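You operate a simulated robot arm through the tools that you are given. There is no shell and no other tool. Be economical: measure what you need, move in short steps, check, and stop when the job is done.

You are at the controls of a simulated robot arm. One attempt, no reset.

TASK
Take the 25 mm steel puck from the top of the low table and leave it on the clear disc.

The check looks at the end state, three seconds after you hand in, the way a careful person would. Anything else that was tipped, shoved, dropped, spilled or broken makes it a failure.

THE ROBOT
A 7-joint arm with a two-finger parallel gripper, fixed in place. Base frame: the origin is at the foot of the arm, x ahead of it, y to its left, z up; the work surface is at about z = 0. Readings come in mm, rad, newtons and seconds.
With the tool pointing down near the work surface it reaches from about 220 to 580 mm from the base axis. Its first joint turns from -1.152 to 1.152 rad. Payload 2.5 kg.
Tool frame: the origin (TCP) lies between the finger pads and is the grasp point; the fingertips stand 23 mm ahead of it; z points along the fingers, y is the line along which they close. The gripper opens to 94 mm. The fingers are 38 mm wide and 10 mm thick; the gripper's body (54 by 96 mm) begins 39 mm behind the TCP.
Orientation is that of the tool frame in the base frame, as a unit quaternion [x, y, z, w]. With the fingers straight down and closing along the base's y, the tool's x points along the base's -x, its y along +y and its z along -z.

THE INTERFACE
- The arm moves only by the tool apply_moves. Its argument "moves" is a list of rows, each a list of 7 numbers: the shift along the base's x, y, z in units of 50 mm (1.0 is 50 mm), then the turn, a rotation vector about the base's x, y, z in units of 4 degrees (1.0 is 4 degrees), then the opening, from 0 (shut) to 1 (fully open). In form: [[x, y, z, ax, ay, az, grip], ...]. A call has 1 to 8 rows; each row shifts and turns the commanded pose from where the row before left it. A call with a number of a shift or a turn outside -1 to 1 is refused whole. A row lasts 0.2 s, in which the tool goes at most 50 mm and 0.15 rad; a call with a longer step from one row to the next is refused whole, and so is a gripper value outside its range. A pose out of reach is approached as far as the arm can. The call stops where the force on the tool passes 40 N (or 10 N more than at its start, if that is more) or the arm is blocked; 0.2 s more then pass. The fingers move at their own pace (about 108 mm/s each) and stop on an object; they squeeze with about 40 N. The grip force told is the motor's: it shows also when the fingers shut on nothing. Time passes only in rows, and 0.2 s behind the last, so rows that do not move let the fingers close. It gives the time, the measured TCP pose, the force on the tool (base axes), the opening and the grip force at its end, in the units of the frame above (readings bear some noise), and new pictures: "views" is both (left out), scene, wrist or none.
- Cameras (640 x 400 px; columns grow to the right, rows downward): "scene" is fixed at [111.9, -409.1, 534.8]; the picture's right is [0.87, -0.50, 0.00], its down [-0.27, -0.46, -0.85] and it looks along [0.42, 0.73, -0.53] (base axes); focal length 334 px, centre (320, 200). "wrist" rides on the gripper at [-39, 0, -44] in the tool frame; the picture's right is [0.00, -1.00, 0.00], its down [0.97, 0.00, -0.24] and it looks along [0.24, 0.00, 0.97] (tool axes); focal length 218 px, centre (320, 200). There is no depth. A picture from a camera that has moved, and an enlarged one, comes with that camera's place and axes in the base frame and with its lens. The place of the scene camera against the robot may be out by one fixed shift of up to 25 mm in any direction.
- zoom(camera, box): a new picture of the part [left, top, right, bottom] of that camera's present view, enlarged. No time passes.
- finish_job(): hands the job in; it is judged then, once.

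Work in short steps. Places have to be worked out from the pictures, the camera data and where the tool is seen: move nearer, look again, correct. Check each grasp and each placing, and mend what went wrong. You have 90 turns and 170 pictures in all, those below and enlarged ones among them. Open the gripper and draw the arm clear of the work before you hand the job in, unless the task says otherwise; then end with one line.

The tools are called after "Emit:" by a JSON object that holds its "api" and its "payload". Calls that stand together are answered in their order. apply_moves: Moves the arm, as the interface text tells. Its arguments: {"type":"object","properties":{"moves":{"type":"array","items":{"type":"array","items":{"type":"number"}}},"views":{"type":"string","enum":["both","scene","wrist","none"]}},"required":["moves"]} The other tools are called the same way: zoom (camera, box) takes an enlarged picture of a part of a camera's view; finish_job () hands the job in.

At the start:

```text
t: 0.0
tcp_pos: [422.4, -64.0, 240.1]
tool_rot: [0.0, 1.0, 0.0, 0.001]
ft_force: [0.4, -0.3, 0.0]
grip_width: 94.3
grip_force: 0.0
```

scene: 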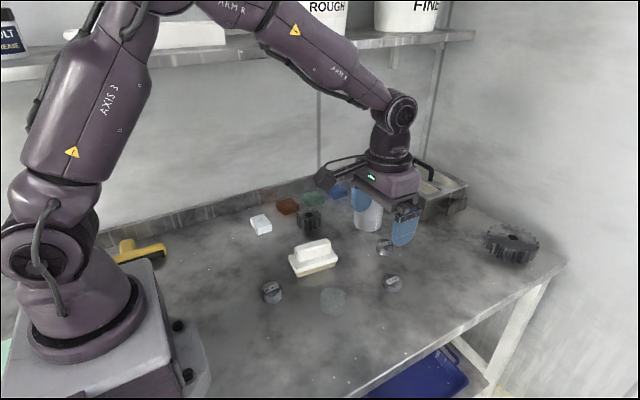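
wrist: 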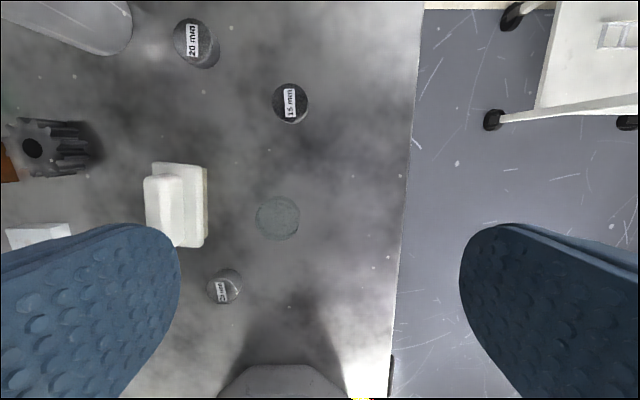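

The wrist view shows three labelled pucks and a clear disc on the work surface. I'll zoom in to read the labels and look at the surroundings.

Emit:
{"api": "zoom", "payload": {"camera": "wrist", "box": [130, 140, 330, 320]}}

Emit:
{"api": "zoom", "payload": {"camera": "scene", "box": [220, 160, 480, 330]}}

Emit:
{"api": "zoom", "payload": {"camera": "wrist", "box": [140, 0, 340, 140]}}

```text
2.22 times, centred on (230, 230) of wrist
camera zoom: at [462.3, -65.2, 284.6], right [0.0, -1.0, 0.0], down [-0.97, 0.0, 0.24], along [-0.24, 0.0, -0.97], focal length 485 px, centre (520, 133)
```

zoom: 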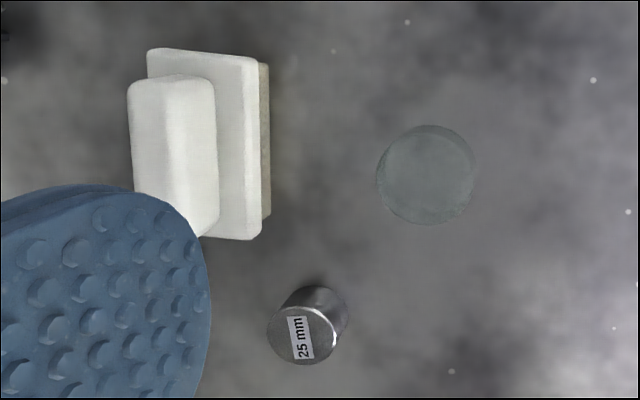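

```text
2.35 times, centred on (350, 245) of scene
camera zoom: at [111.9, -409.1, 534.8], right [0.87, -0.5, 0.0], down [-0.27, -0.46, -0.85], along [0.42, 0.73, -0.53], focal length 786 px, centre (249, 94)
```

zoom: 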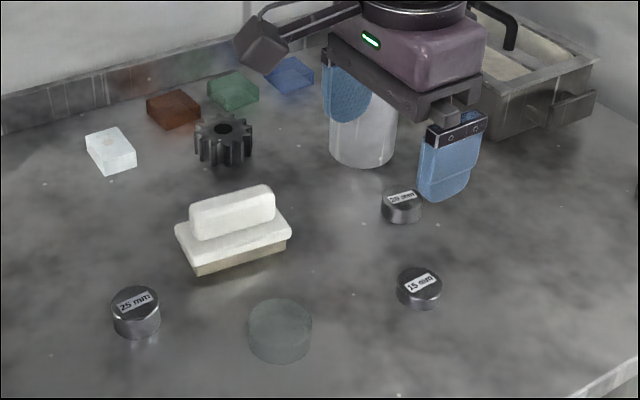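

```text
2.86 times, centred on (240, 70) of wrist
camera zoom: at [462.3, -65.2, 284.6], right [0.0, -1.0, 0.0], down [-0.97, 0.0, 0.24], along [-0.24, 0.0, -0.97], focal length 624 px, centre (549, 571)
```

zoom: 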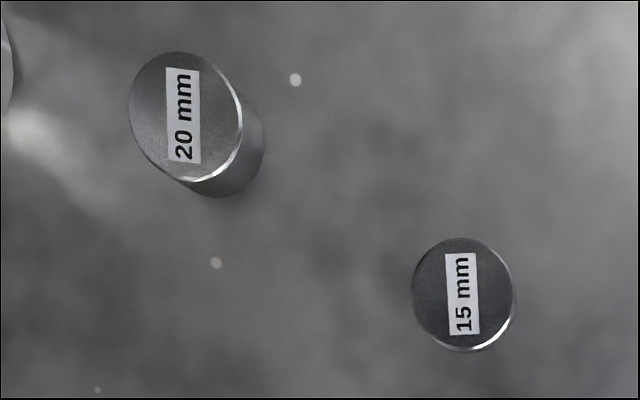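

The 25 mm puck stands at about (270, 71), with its top at z≈25. The disc is at about (365, -8) and is about 60 mm across. I'll move to hover above the puck with the gripper open.

Emit:
{"api": "apply_moves", "payload": {"moves": [[-0.61, 0.54, 0, 0, 0, 0, 1], [-0.61, 0.54, 0, 0, 0, 0, 1], [-0.61, 0.54, -0.4, 0, 0, 0, 1], [-0.61, 0.54, -0.5, 0, 0, 0, 1], [-0.61, 0.54, -0.5, 0, 0, 0, 1], [0, 0, -0.4, 0, 0, 0, 1]]}}

```text
t: 1.4
tcp_pos: [270.5, 71.3, 150.4]
tool_rot: [0.001, 1.0, 0.0, 0.0]
ft_force: [0.6, -0.3, 0.1]
grip_width: 94.0
grip_force: 0.0
camera wrist: at [309.1, 70.1, 196.7], right [0.0, -1.0, 0.0], down [-0.97, 0.0, 0.24], along [-0.24, 0.0, -0.97], focal length 218 px, centre (320, 200)
```

scene: 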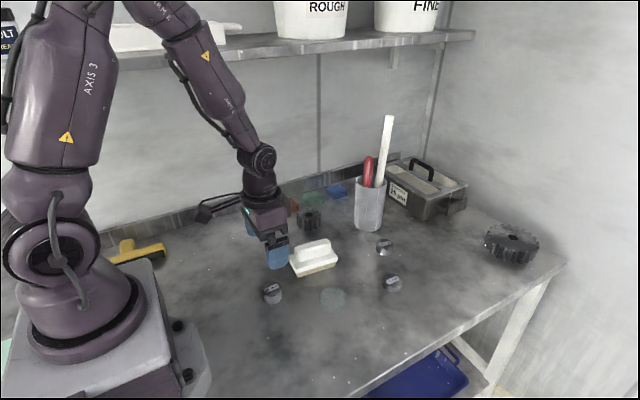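
wrist: 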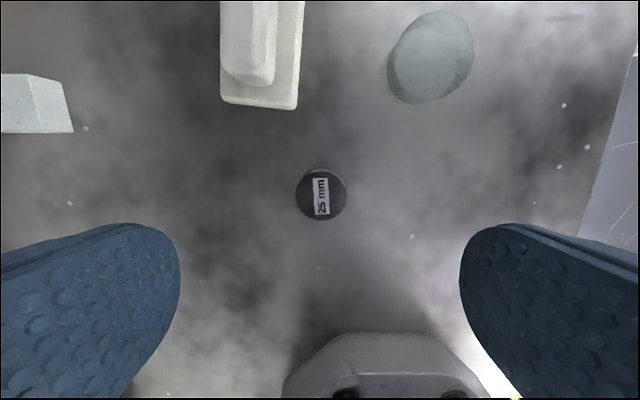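

The puck measures at (271, 69), right under the tool. I'll check the label on the box at the back and the disc's thickness before going on.

Emit:
{"api": "zoom", "payload": {"camera": "scene", "box": [340, 140, 480, 230]}}

Emit:
{"api": "zoom", "payload": {"camera": "wrist", "box": [370, 0, 500, 120]}}

Emit:
{"api": "zoom", "payload": {"camera": "scene", "box": [240, 260, 420, 330]}}

```text
4.44 times, centred on (410, 185) of scene
camera zoom: at [111.9, -409.0, 534.8], right [0.87, -0.5, 0.0], down [-0.27, -0.46, -0.85], along [0.42, 0.73, -0.53], focal length 1484 px, centre (-80, 267)
```

zoom: 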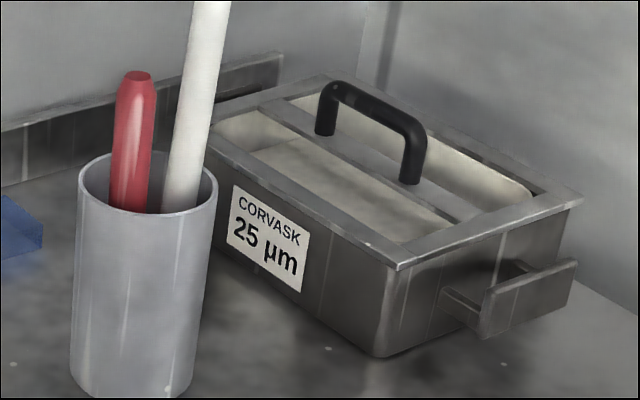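

```text
3.33 times, centred on (435, 60) of wrist
camera zoom: at [309.1, 70.1, 196.7], right [0.0, -1.0, 0.0], down [-0.97, 0.0, 0.24], along [-0.24, 0.0, -0.97], focal length 728 px, centre (-63, 667)
```

zoom: 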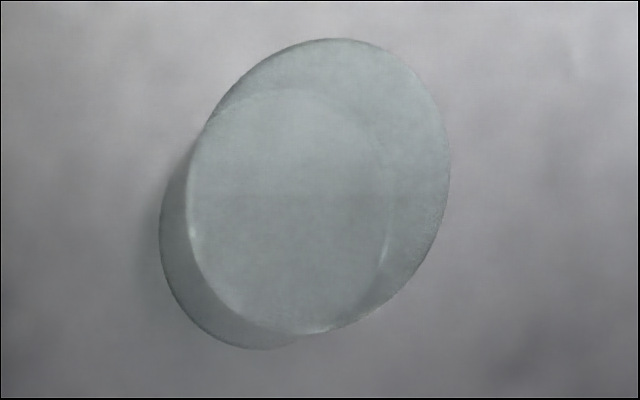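

```text
3.56 times, centred on (330, 295) of scene
camera zoom: at [111.9, -409.0, 534.8], right [0.87, -0.5, 0.0], down [-0.27, -0.46, -0.85], along [0.42, 0.73, -0.53], focal length 1187 px, centre (284, -138)
```

zoom: 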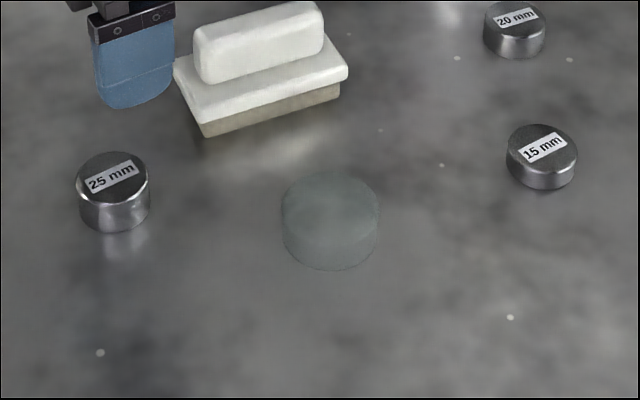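

The disc is a thick clear cylinder with its top at z≈20, centred near (372, -12). I'll lower the gripper over the puck to TCP z≈30, leaving the tips about 7 mm off the table.

Emit:
{"api": "apply_moves", "payload": {"moves": [[0, -0.02, -0.7, 0, 0, 0, 1], [0, 0, -0.7, 0, 0, 0, 1], [0, 0, -0.5, 0, 0, 0, 1], [0, 0, -0.3, 0, 0, 0, 1], [0, 0, -0.2, 0, 0, 0, 1], [0, 0, 0, 0, 0, 0, 1]]}}

```text
t: 2.8
tcp_pos: [269.6, 69.0, 28.0]
tool_rot: [0.001, 1.0, -0.001, 0.0]
ft_force: [0.4, -0.8, 0.5]
grip_width: 93.8
grip_force: 0.1
camera wrist: at [308.3, 68.0, 74.0], right [0.0, -1.0, 0.0], down [-0.97, 0.0, 0.24], along [-0.24, 0.0, -0.97], focal length 218 px, centre (320, 200)
```

scene: 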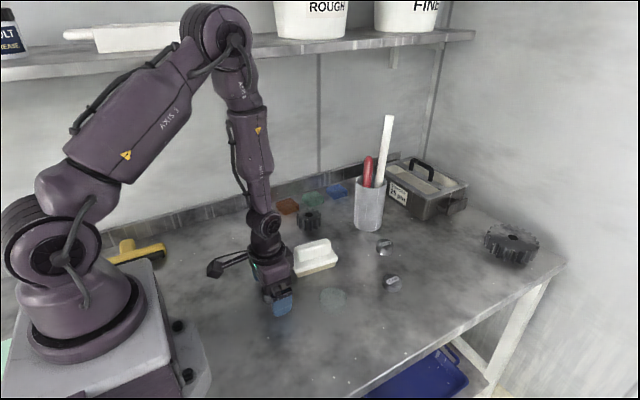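
wrist: 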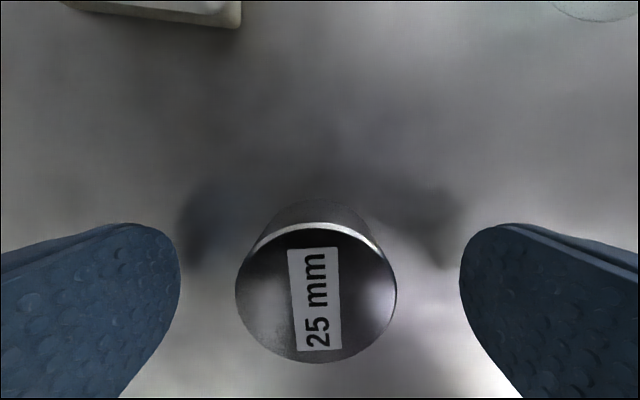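

The puck sits centred between the fingers, so I'll close them.

Emit:
{"api": "apply_moves", "payload": {"moves": [[0, 0, 0, 0, 0, 0, 0.6], [0, 0, 0, 0, 0, 0, 0.4], [0, 0, 0, 0, 0, 0, 0.2], [0, 0, 0, 0, 0, 0, 0.2]], "views": "wrist"}}

```text
t: 3.8
tcp_pos: [269.5, 68.3, 27.7]
tool_rot: [0.0, 1.0, 0.0, 0.0]
ft_force: [1.5, 2.1, 1.3]
grip_width: 40.9
grip_force: 40.3
camera wrist: at [308.3, 68.1, 74.2], right [0.0, -1.0, 0.0], down [-0.97, 0.0, 0.24], along [-0.24, 0.0, -0.97], focal length 218 px, centre (320, 200)
```

wrist: 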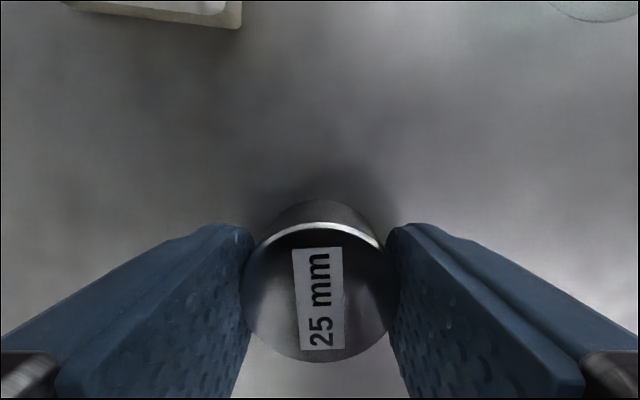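

The grip is firm at 40.9 mm. I'll lift 85 mm and move to short of the disc so I can look at it.

Emit:
{"api": "apply_moves", "payload": {"moves": [[0, 0, 0.4, 0, 0, 0, 0.2], [0, 0, 0.6, 0, 0, 0, 0.2], [0, 0, 0.7, 0, 0, 0, 0.2], [0.4, -0.6, 0, 0, 0, 0, 0.2], [0.4, -0.6, 0, 0, 0, 0, 0.2], [0.4, -0.4, 0, 0, 0, 0, 0.2], [0, 0, 0, 0, 0, 0, 0.2]]}}

```text
t: 5.4
tcp_pos: [333.5, -9.9, 116.0]
tool_rot: [0.0, 1.0, -0.001, 0.0]
ft_force: [1.0, -0.4, -2.6]
grip_width: 41.0
grip_force: 39.7
camera wrist: at [372.1, -11.5, 161.1], right [0.0, -1.0, 0.0], down [-0.97, 0.0, 0.24], along [-0.24, 0.0, -0.97], focal length 218 px, centre (320, 200)
```

scene: 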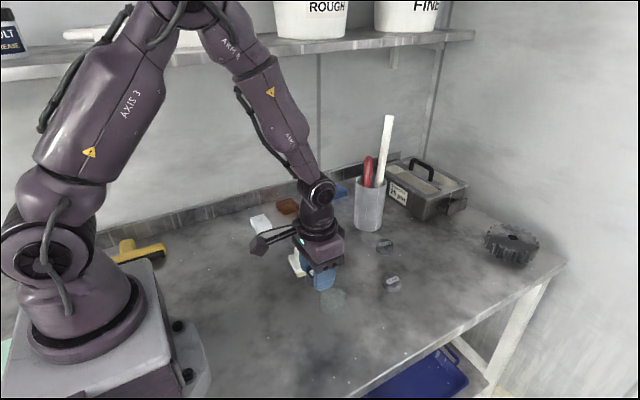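
wrist: 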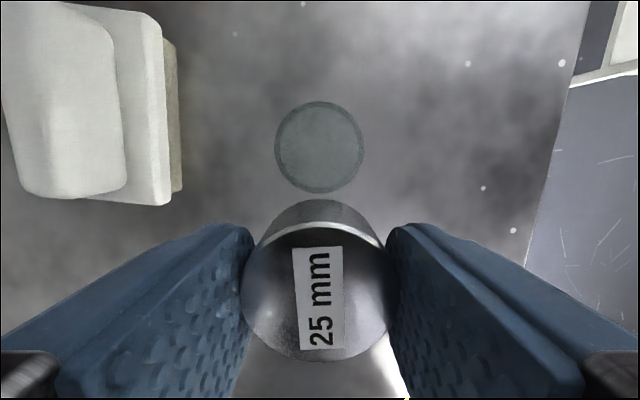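

The disc is centred at x≈371.5 and in line with the tool in y. I'll move +36 mm in x and down to about z=75, which is well above the disc, and look again.

Emit:
{"api": "apply_moves", "payload": {"moves": [[0.36, 0, 0, 0, 0, 0, 0.2], [0.36, 0, 0, 0, 0, 0, 0.2], [0, 0, -0.4, 0, 0, 0, 0.2], [0, 0, -0.4, 0, 0, 0, 0.2], [0, 0, 0, 0, 0, 0, 0.2], [0, 0, 0, 0, 0, 0, 0.2]]}}

Emit:
{"api": "zoom", "payload": {"camera": "scene", "box": [260, 220, 420, 320]}}

```text
t: 6.8
tcp_pos: [367.8, -11.9, 72.7]
tool_rot: [0.001, 1.0, 0.0, 0.0]
ft_force: [0.7, -0.5, -1.9]
grip_width: 40.8
grip_force: 40.0
camera wrist: at [406.5, -12.7, 119.2], right [0.0, -1.0, 0.0], down [-0.97, 0.0, 0.24], along [-0.24, 0.0, -0.97], focal length 218 px, centre (320, 200)
```

scene: 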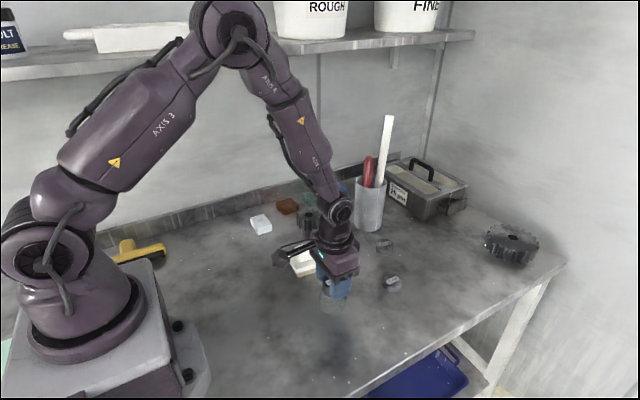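
wrist: 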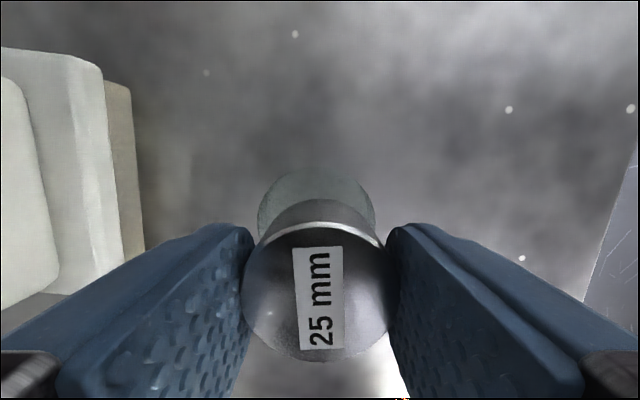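

```text
4.00 times, centred on (340, 270) of scene
camera zoom: at [111.9, -409.1, 534.8], right [0.87, -0.5, 0.0], down [-0.27, -0.46, -0.85], along [0.42, 0.73, -0.53], focal length 1335 px, centre (240, -80)
```

zoom: 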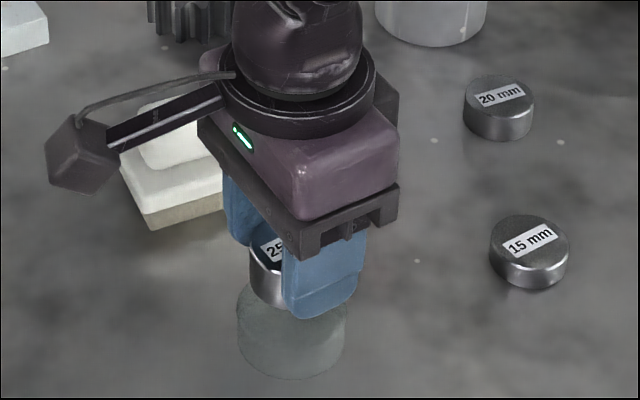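

The puck and disc agree to about 1–2 mm. I'll correct y by +1.5 mm and lower the puck, whose bottom is now at about z=45, to just above the disc.

Emit:
{"api": "apply_moves", "payload": {"moves": [[0, 0.03, -0.2, 0, 0, 0, 0.2], [0, 0, -0.12, 0, 0, 0, 0.2], [0, 0, 0, 0, 0, 0, 0.2], [0, 0, 0, 0, 0, 0, 0.2]]}}

Emit:
{"api": "zoom", "payload": {"camera": "scene", "box": [290, 250, 390, 320]}}

```text
t: 7.8
tcp_pos: [367.8, -8.7, 58.1]
tool_rot: [0.0, 1.0, 0.0, 0.0]
ft_force: [-0.3, -0.4, -3.1]
grip_width: 41.2
grip_force: 39.6
camera wrist: at [406.2, -10.0, 104.3], right [0.0, -1.0, 0.0], down [-0.97, 0.0, 0.24], along [-0.24, 0.0, -0.97], focal length 218 px, centre (320, 200)
```

scene: 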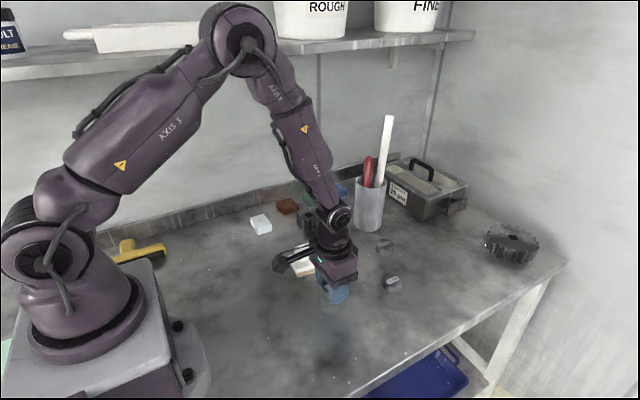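
wrist: 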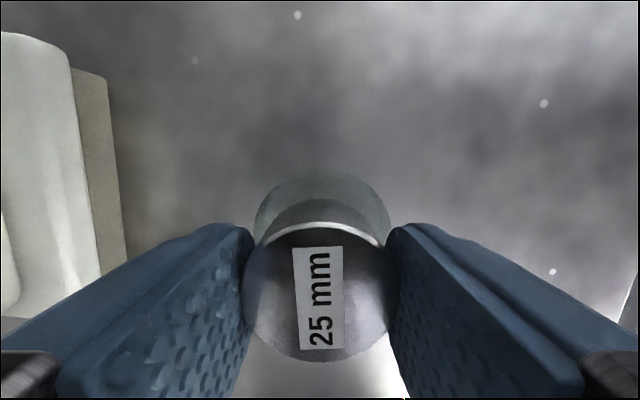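

```text
5.71 times, centred on (340, 285) of scene
camera zoom: at [111.9, -409.1, 534.8], right [0.87, -0.5, 0.0], down [-0.27, -0.46, -0.85], along [0.42, 0.73, -0.53], focal length 1908 px, centre (206, -286)
```

zoom: 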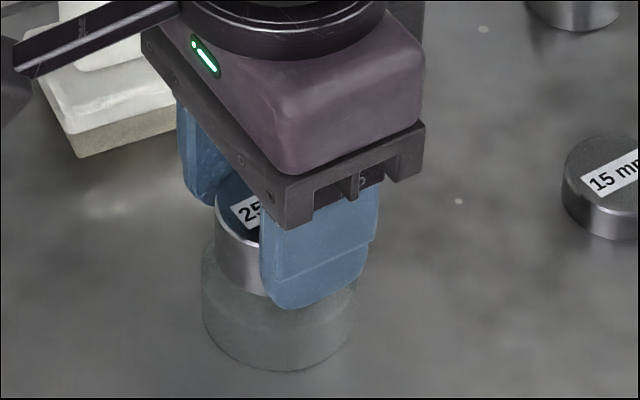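

Alignment still holds. I'll lower it in small steps and watch the force for contact.

Emit:
{"api": "apply_moves", "payload": {"moves": [[0, 0, -0.05, 0, 0, 0, 0.2], [0, 0, -0.05, 0, 0, 0, 0.2], [0, 0, 0, 0, 0, 0, 0.2]], "views": "wrist"}}

```text
t: 8.6
tcp_pos: [366.7, -10.1, 51.9]
tool_rot: [0.0, 1.0, 0.0, 0.0]
ft_force: [0.0, -0.7, -2.3]
grip_width: 40.6
grip_force: 40.3
camera wrist: at [405.8, -10.2, 98.7], right [0.0, -1.0, 0.0], down [-0.97, 0.0, 0.24], along [-0.24, 0.0, -0.97], focal length 218 px, centre (320, 200)
```

wrist: 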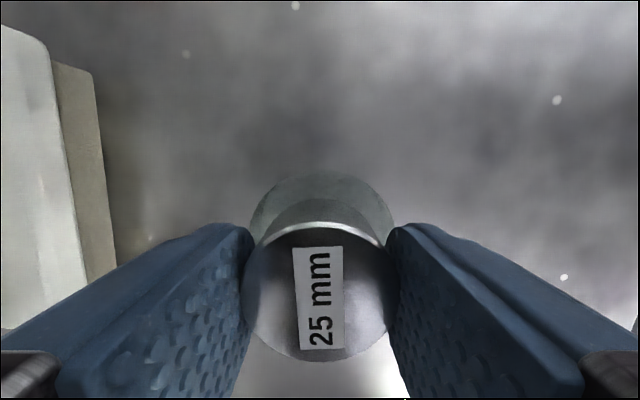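

No contact yet, so I'll continue down in 1.5 mm steps.

Emit:
{"api": "apply_moves", "payload": {"moves": [[0, 0, -0.03, 0, 0, 0, 0.2], [0, 0, 0, 0, 0, 0, 0.2]], "views": "none"}}

Emit:
{"api": "apply_moves", "payload": {"moves": [[0, 0, -0.03, 0, 0, 0, 0.2], [0, 0, 0, 0, 0, 0, 0.2]], "views": "none"}}

```text
t: 9.2
tcp_pos: [367.4, -10.2, 52.6]
tool_rot: [0.001, 1.0, 0.0, 0.0]
ft_force: [0.2, -0.1, -2.8]
grip_width: 40.8
grip_force: 40.2
```

```text
t: 9.8
tcp_pos: [366.8, -9.7, 51.6]
tool_rot: [-0.001, 1.0, -0.001, 0.0]
ft_force: [-6.4, 1.0, 17.1]
grip_width: 40.7
grip_force: 40.1
```

The force jumped to 17 N, so the puck is seated on the disc. I'll ease up half a millimetre to relieve the press and look before releasing.

Emit:
{"api": "apply_moves", "payload": {"moves": [[0, 0, 0.012, 0, 0, 0, 0.2], [0, 0, 0, 0, 0, 0, 0.2]]}}

Emit:
{"api": "zoom", "payload": {"camera": "scene", "box": [290, 250, 390, 320]}}

```text
t: 10.4
tcp_pos: [368.9, -9.1, 50.6]
tool_rot: [0.001, 1.0, -0.001, 0.0]
ft_force: [-4.0, -0.4, 12.1]
grip_width: 40.8
grip_force: 40.2
camera wrist: at [406.4, -10.5, 96.1], right [0.0, -1.0, 0.0], down [-0.97, 0.0, 0.24], along [-0.24, 0.0, -0.97], focal length 218 px, centre (320, 200)
```

scene: 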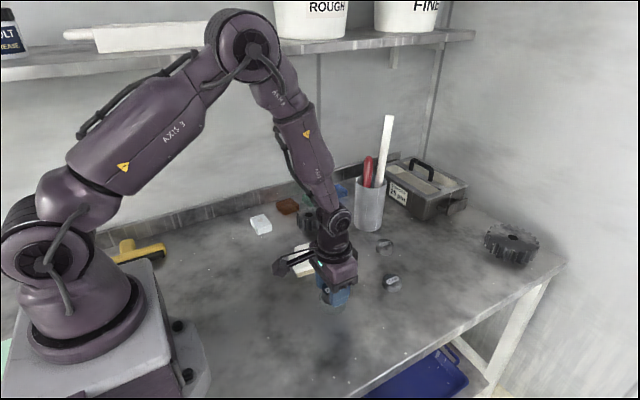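
wrist: 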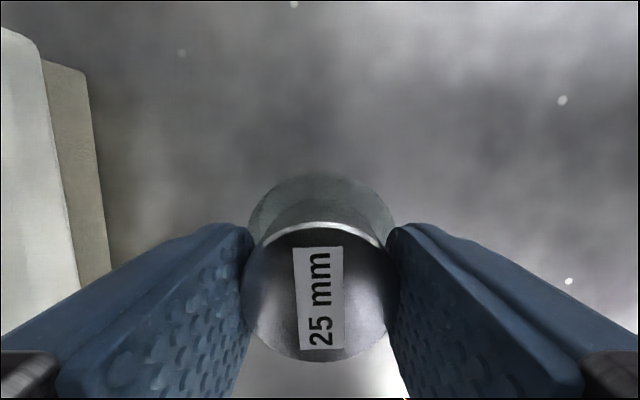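

```text
5.71 times, centred on (340, 285) of scene
camera zoom: at [111.8, -409.1, 534.8], right [0.87, -0.5, 0.0], down [-0.27, -0.46, -0.85], along [0.42, 0.73, -0.53], focal length 1908 px, centre (206, -286)
```

zoom: 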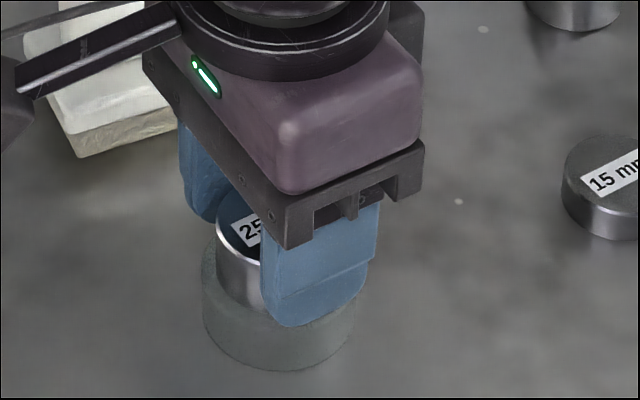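

The puck sits on the disc and contact is light. I'll ease up a touch more, then open.

Emit:
{"api": "apply_moves", "payload": {"moves": [[0, 0, 0.012, 0, 0, 0, 0.2], [0, 0, 0, 0, 0, 0, 0.2], [0, 0, 0, 0, 0, 0, 0.5], [0, 0, 0, 0, 0, 0, 0.7], [0, 0, 0, 0, 0, 0, 0.9], [0, 0, 0, 0, 0, 0, 0.9]], "views": "wrist"}}

```text
t: 11.8
tcp_pos: [366.8, -10.2, 51.4]
tool_rot: [0.0, 1.0, 0.0, 0.0]
ft_force: [0.3, -0.3, 0.2]
grip_width: 84.6
grip_force: 0.1
camera wrist: at [406.3, -10.1, 96.7], right [0.0, -1.0, 0.0], down [-0.97, 0.0, 0.24], along [-0.24, 0.0, -0.97], focal length 218 px, centre (320, 200)
```

wrist: 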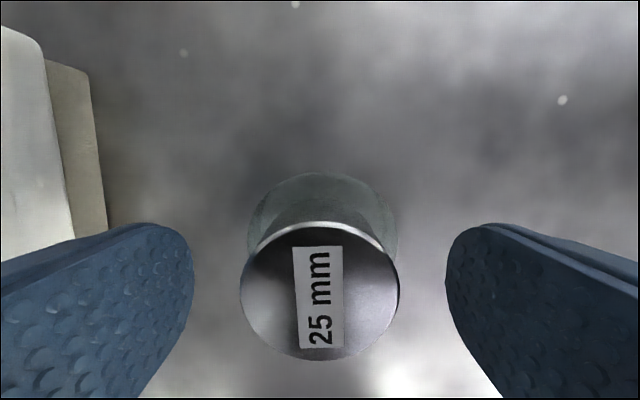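

The puck is released and stayed put. I'll raise straight up and then back away for a clear look.

Emit:
{"api": "apply_moves", "payload": {"moves": [[0, 0, 0.4, 0, 0, 0, 0.9], [0, 0, 0.7, 0, 0, 0, 0.9], [0, 0, 0.8, 0, 0, 0, 0.9], [0, 0, 0.8, 0, 0, 0, 0.9], [0, 0, 0.6, 0, 0, 0, 0.9], [-0.7, 0, 0, 0, 0, 0, 0.9], [-0.7, 0, 0, 0, 0, 0, 0.9], [0, 0, 0, 0, 0, 0, 0.9]]}}

Emit:
{"api": "zoom", "payload": {"camera": "scene", "box": [260, 220, 420, 320]}}

```text
t: 13.6
tcp_pos: [297.6, -9.7, 214.6]
tool_rot: [0.001, 1.0, 0.001, 0.0]
ft_force: [-0.5, 0.1, -0.6]
grip_width: 84.5
grip_force: 0.0
camera wrist: at [335.9, -11.1, 260.3], right [0.0, -1.0, 0.0], down [-0.97, 0.0, 0.24], along [-0.24, 0.0, -0.97], focal length 218 px, centre (320, 200)
```

scene: 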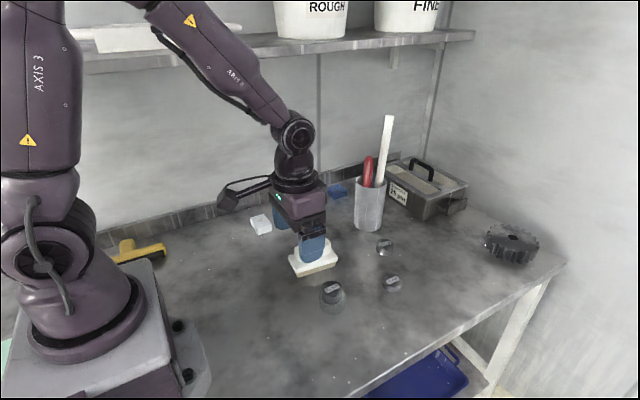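
wrist: 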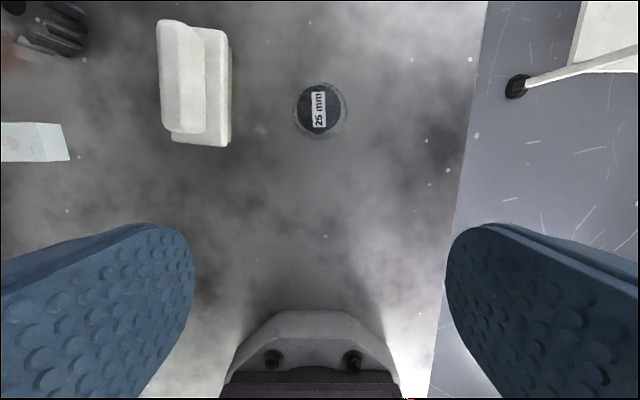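

```text
4.00 times, centred on (340, 270) of scene
camera zoom: at [111.9, -409.1, 534.8], right [0.87, -0.5, 0.0], down [-0.27, -0.46, -0.85], along [0.42, 0.73, -0.53], focal length 1335 px, centre (240, -80)
```

zoom: 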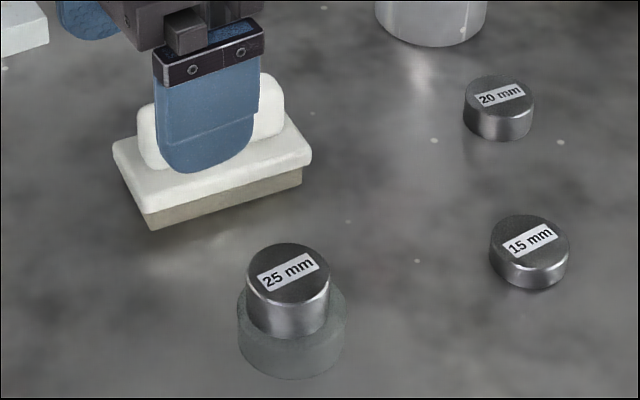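

The 25 mm puck stands centred on the clear disc, the arm is clear, and nothing else looks disturbed. I'm handing in.

Emit:
{"api": "finish_job", "payload": {}}

```text
The job is handed in.
```

The 25 mm steel puck is resting centred on the clear disc, the gripper is open and clear, and nothing else appears to have moved.
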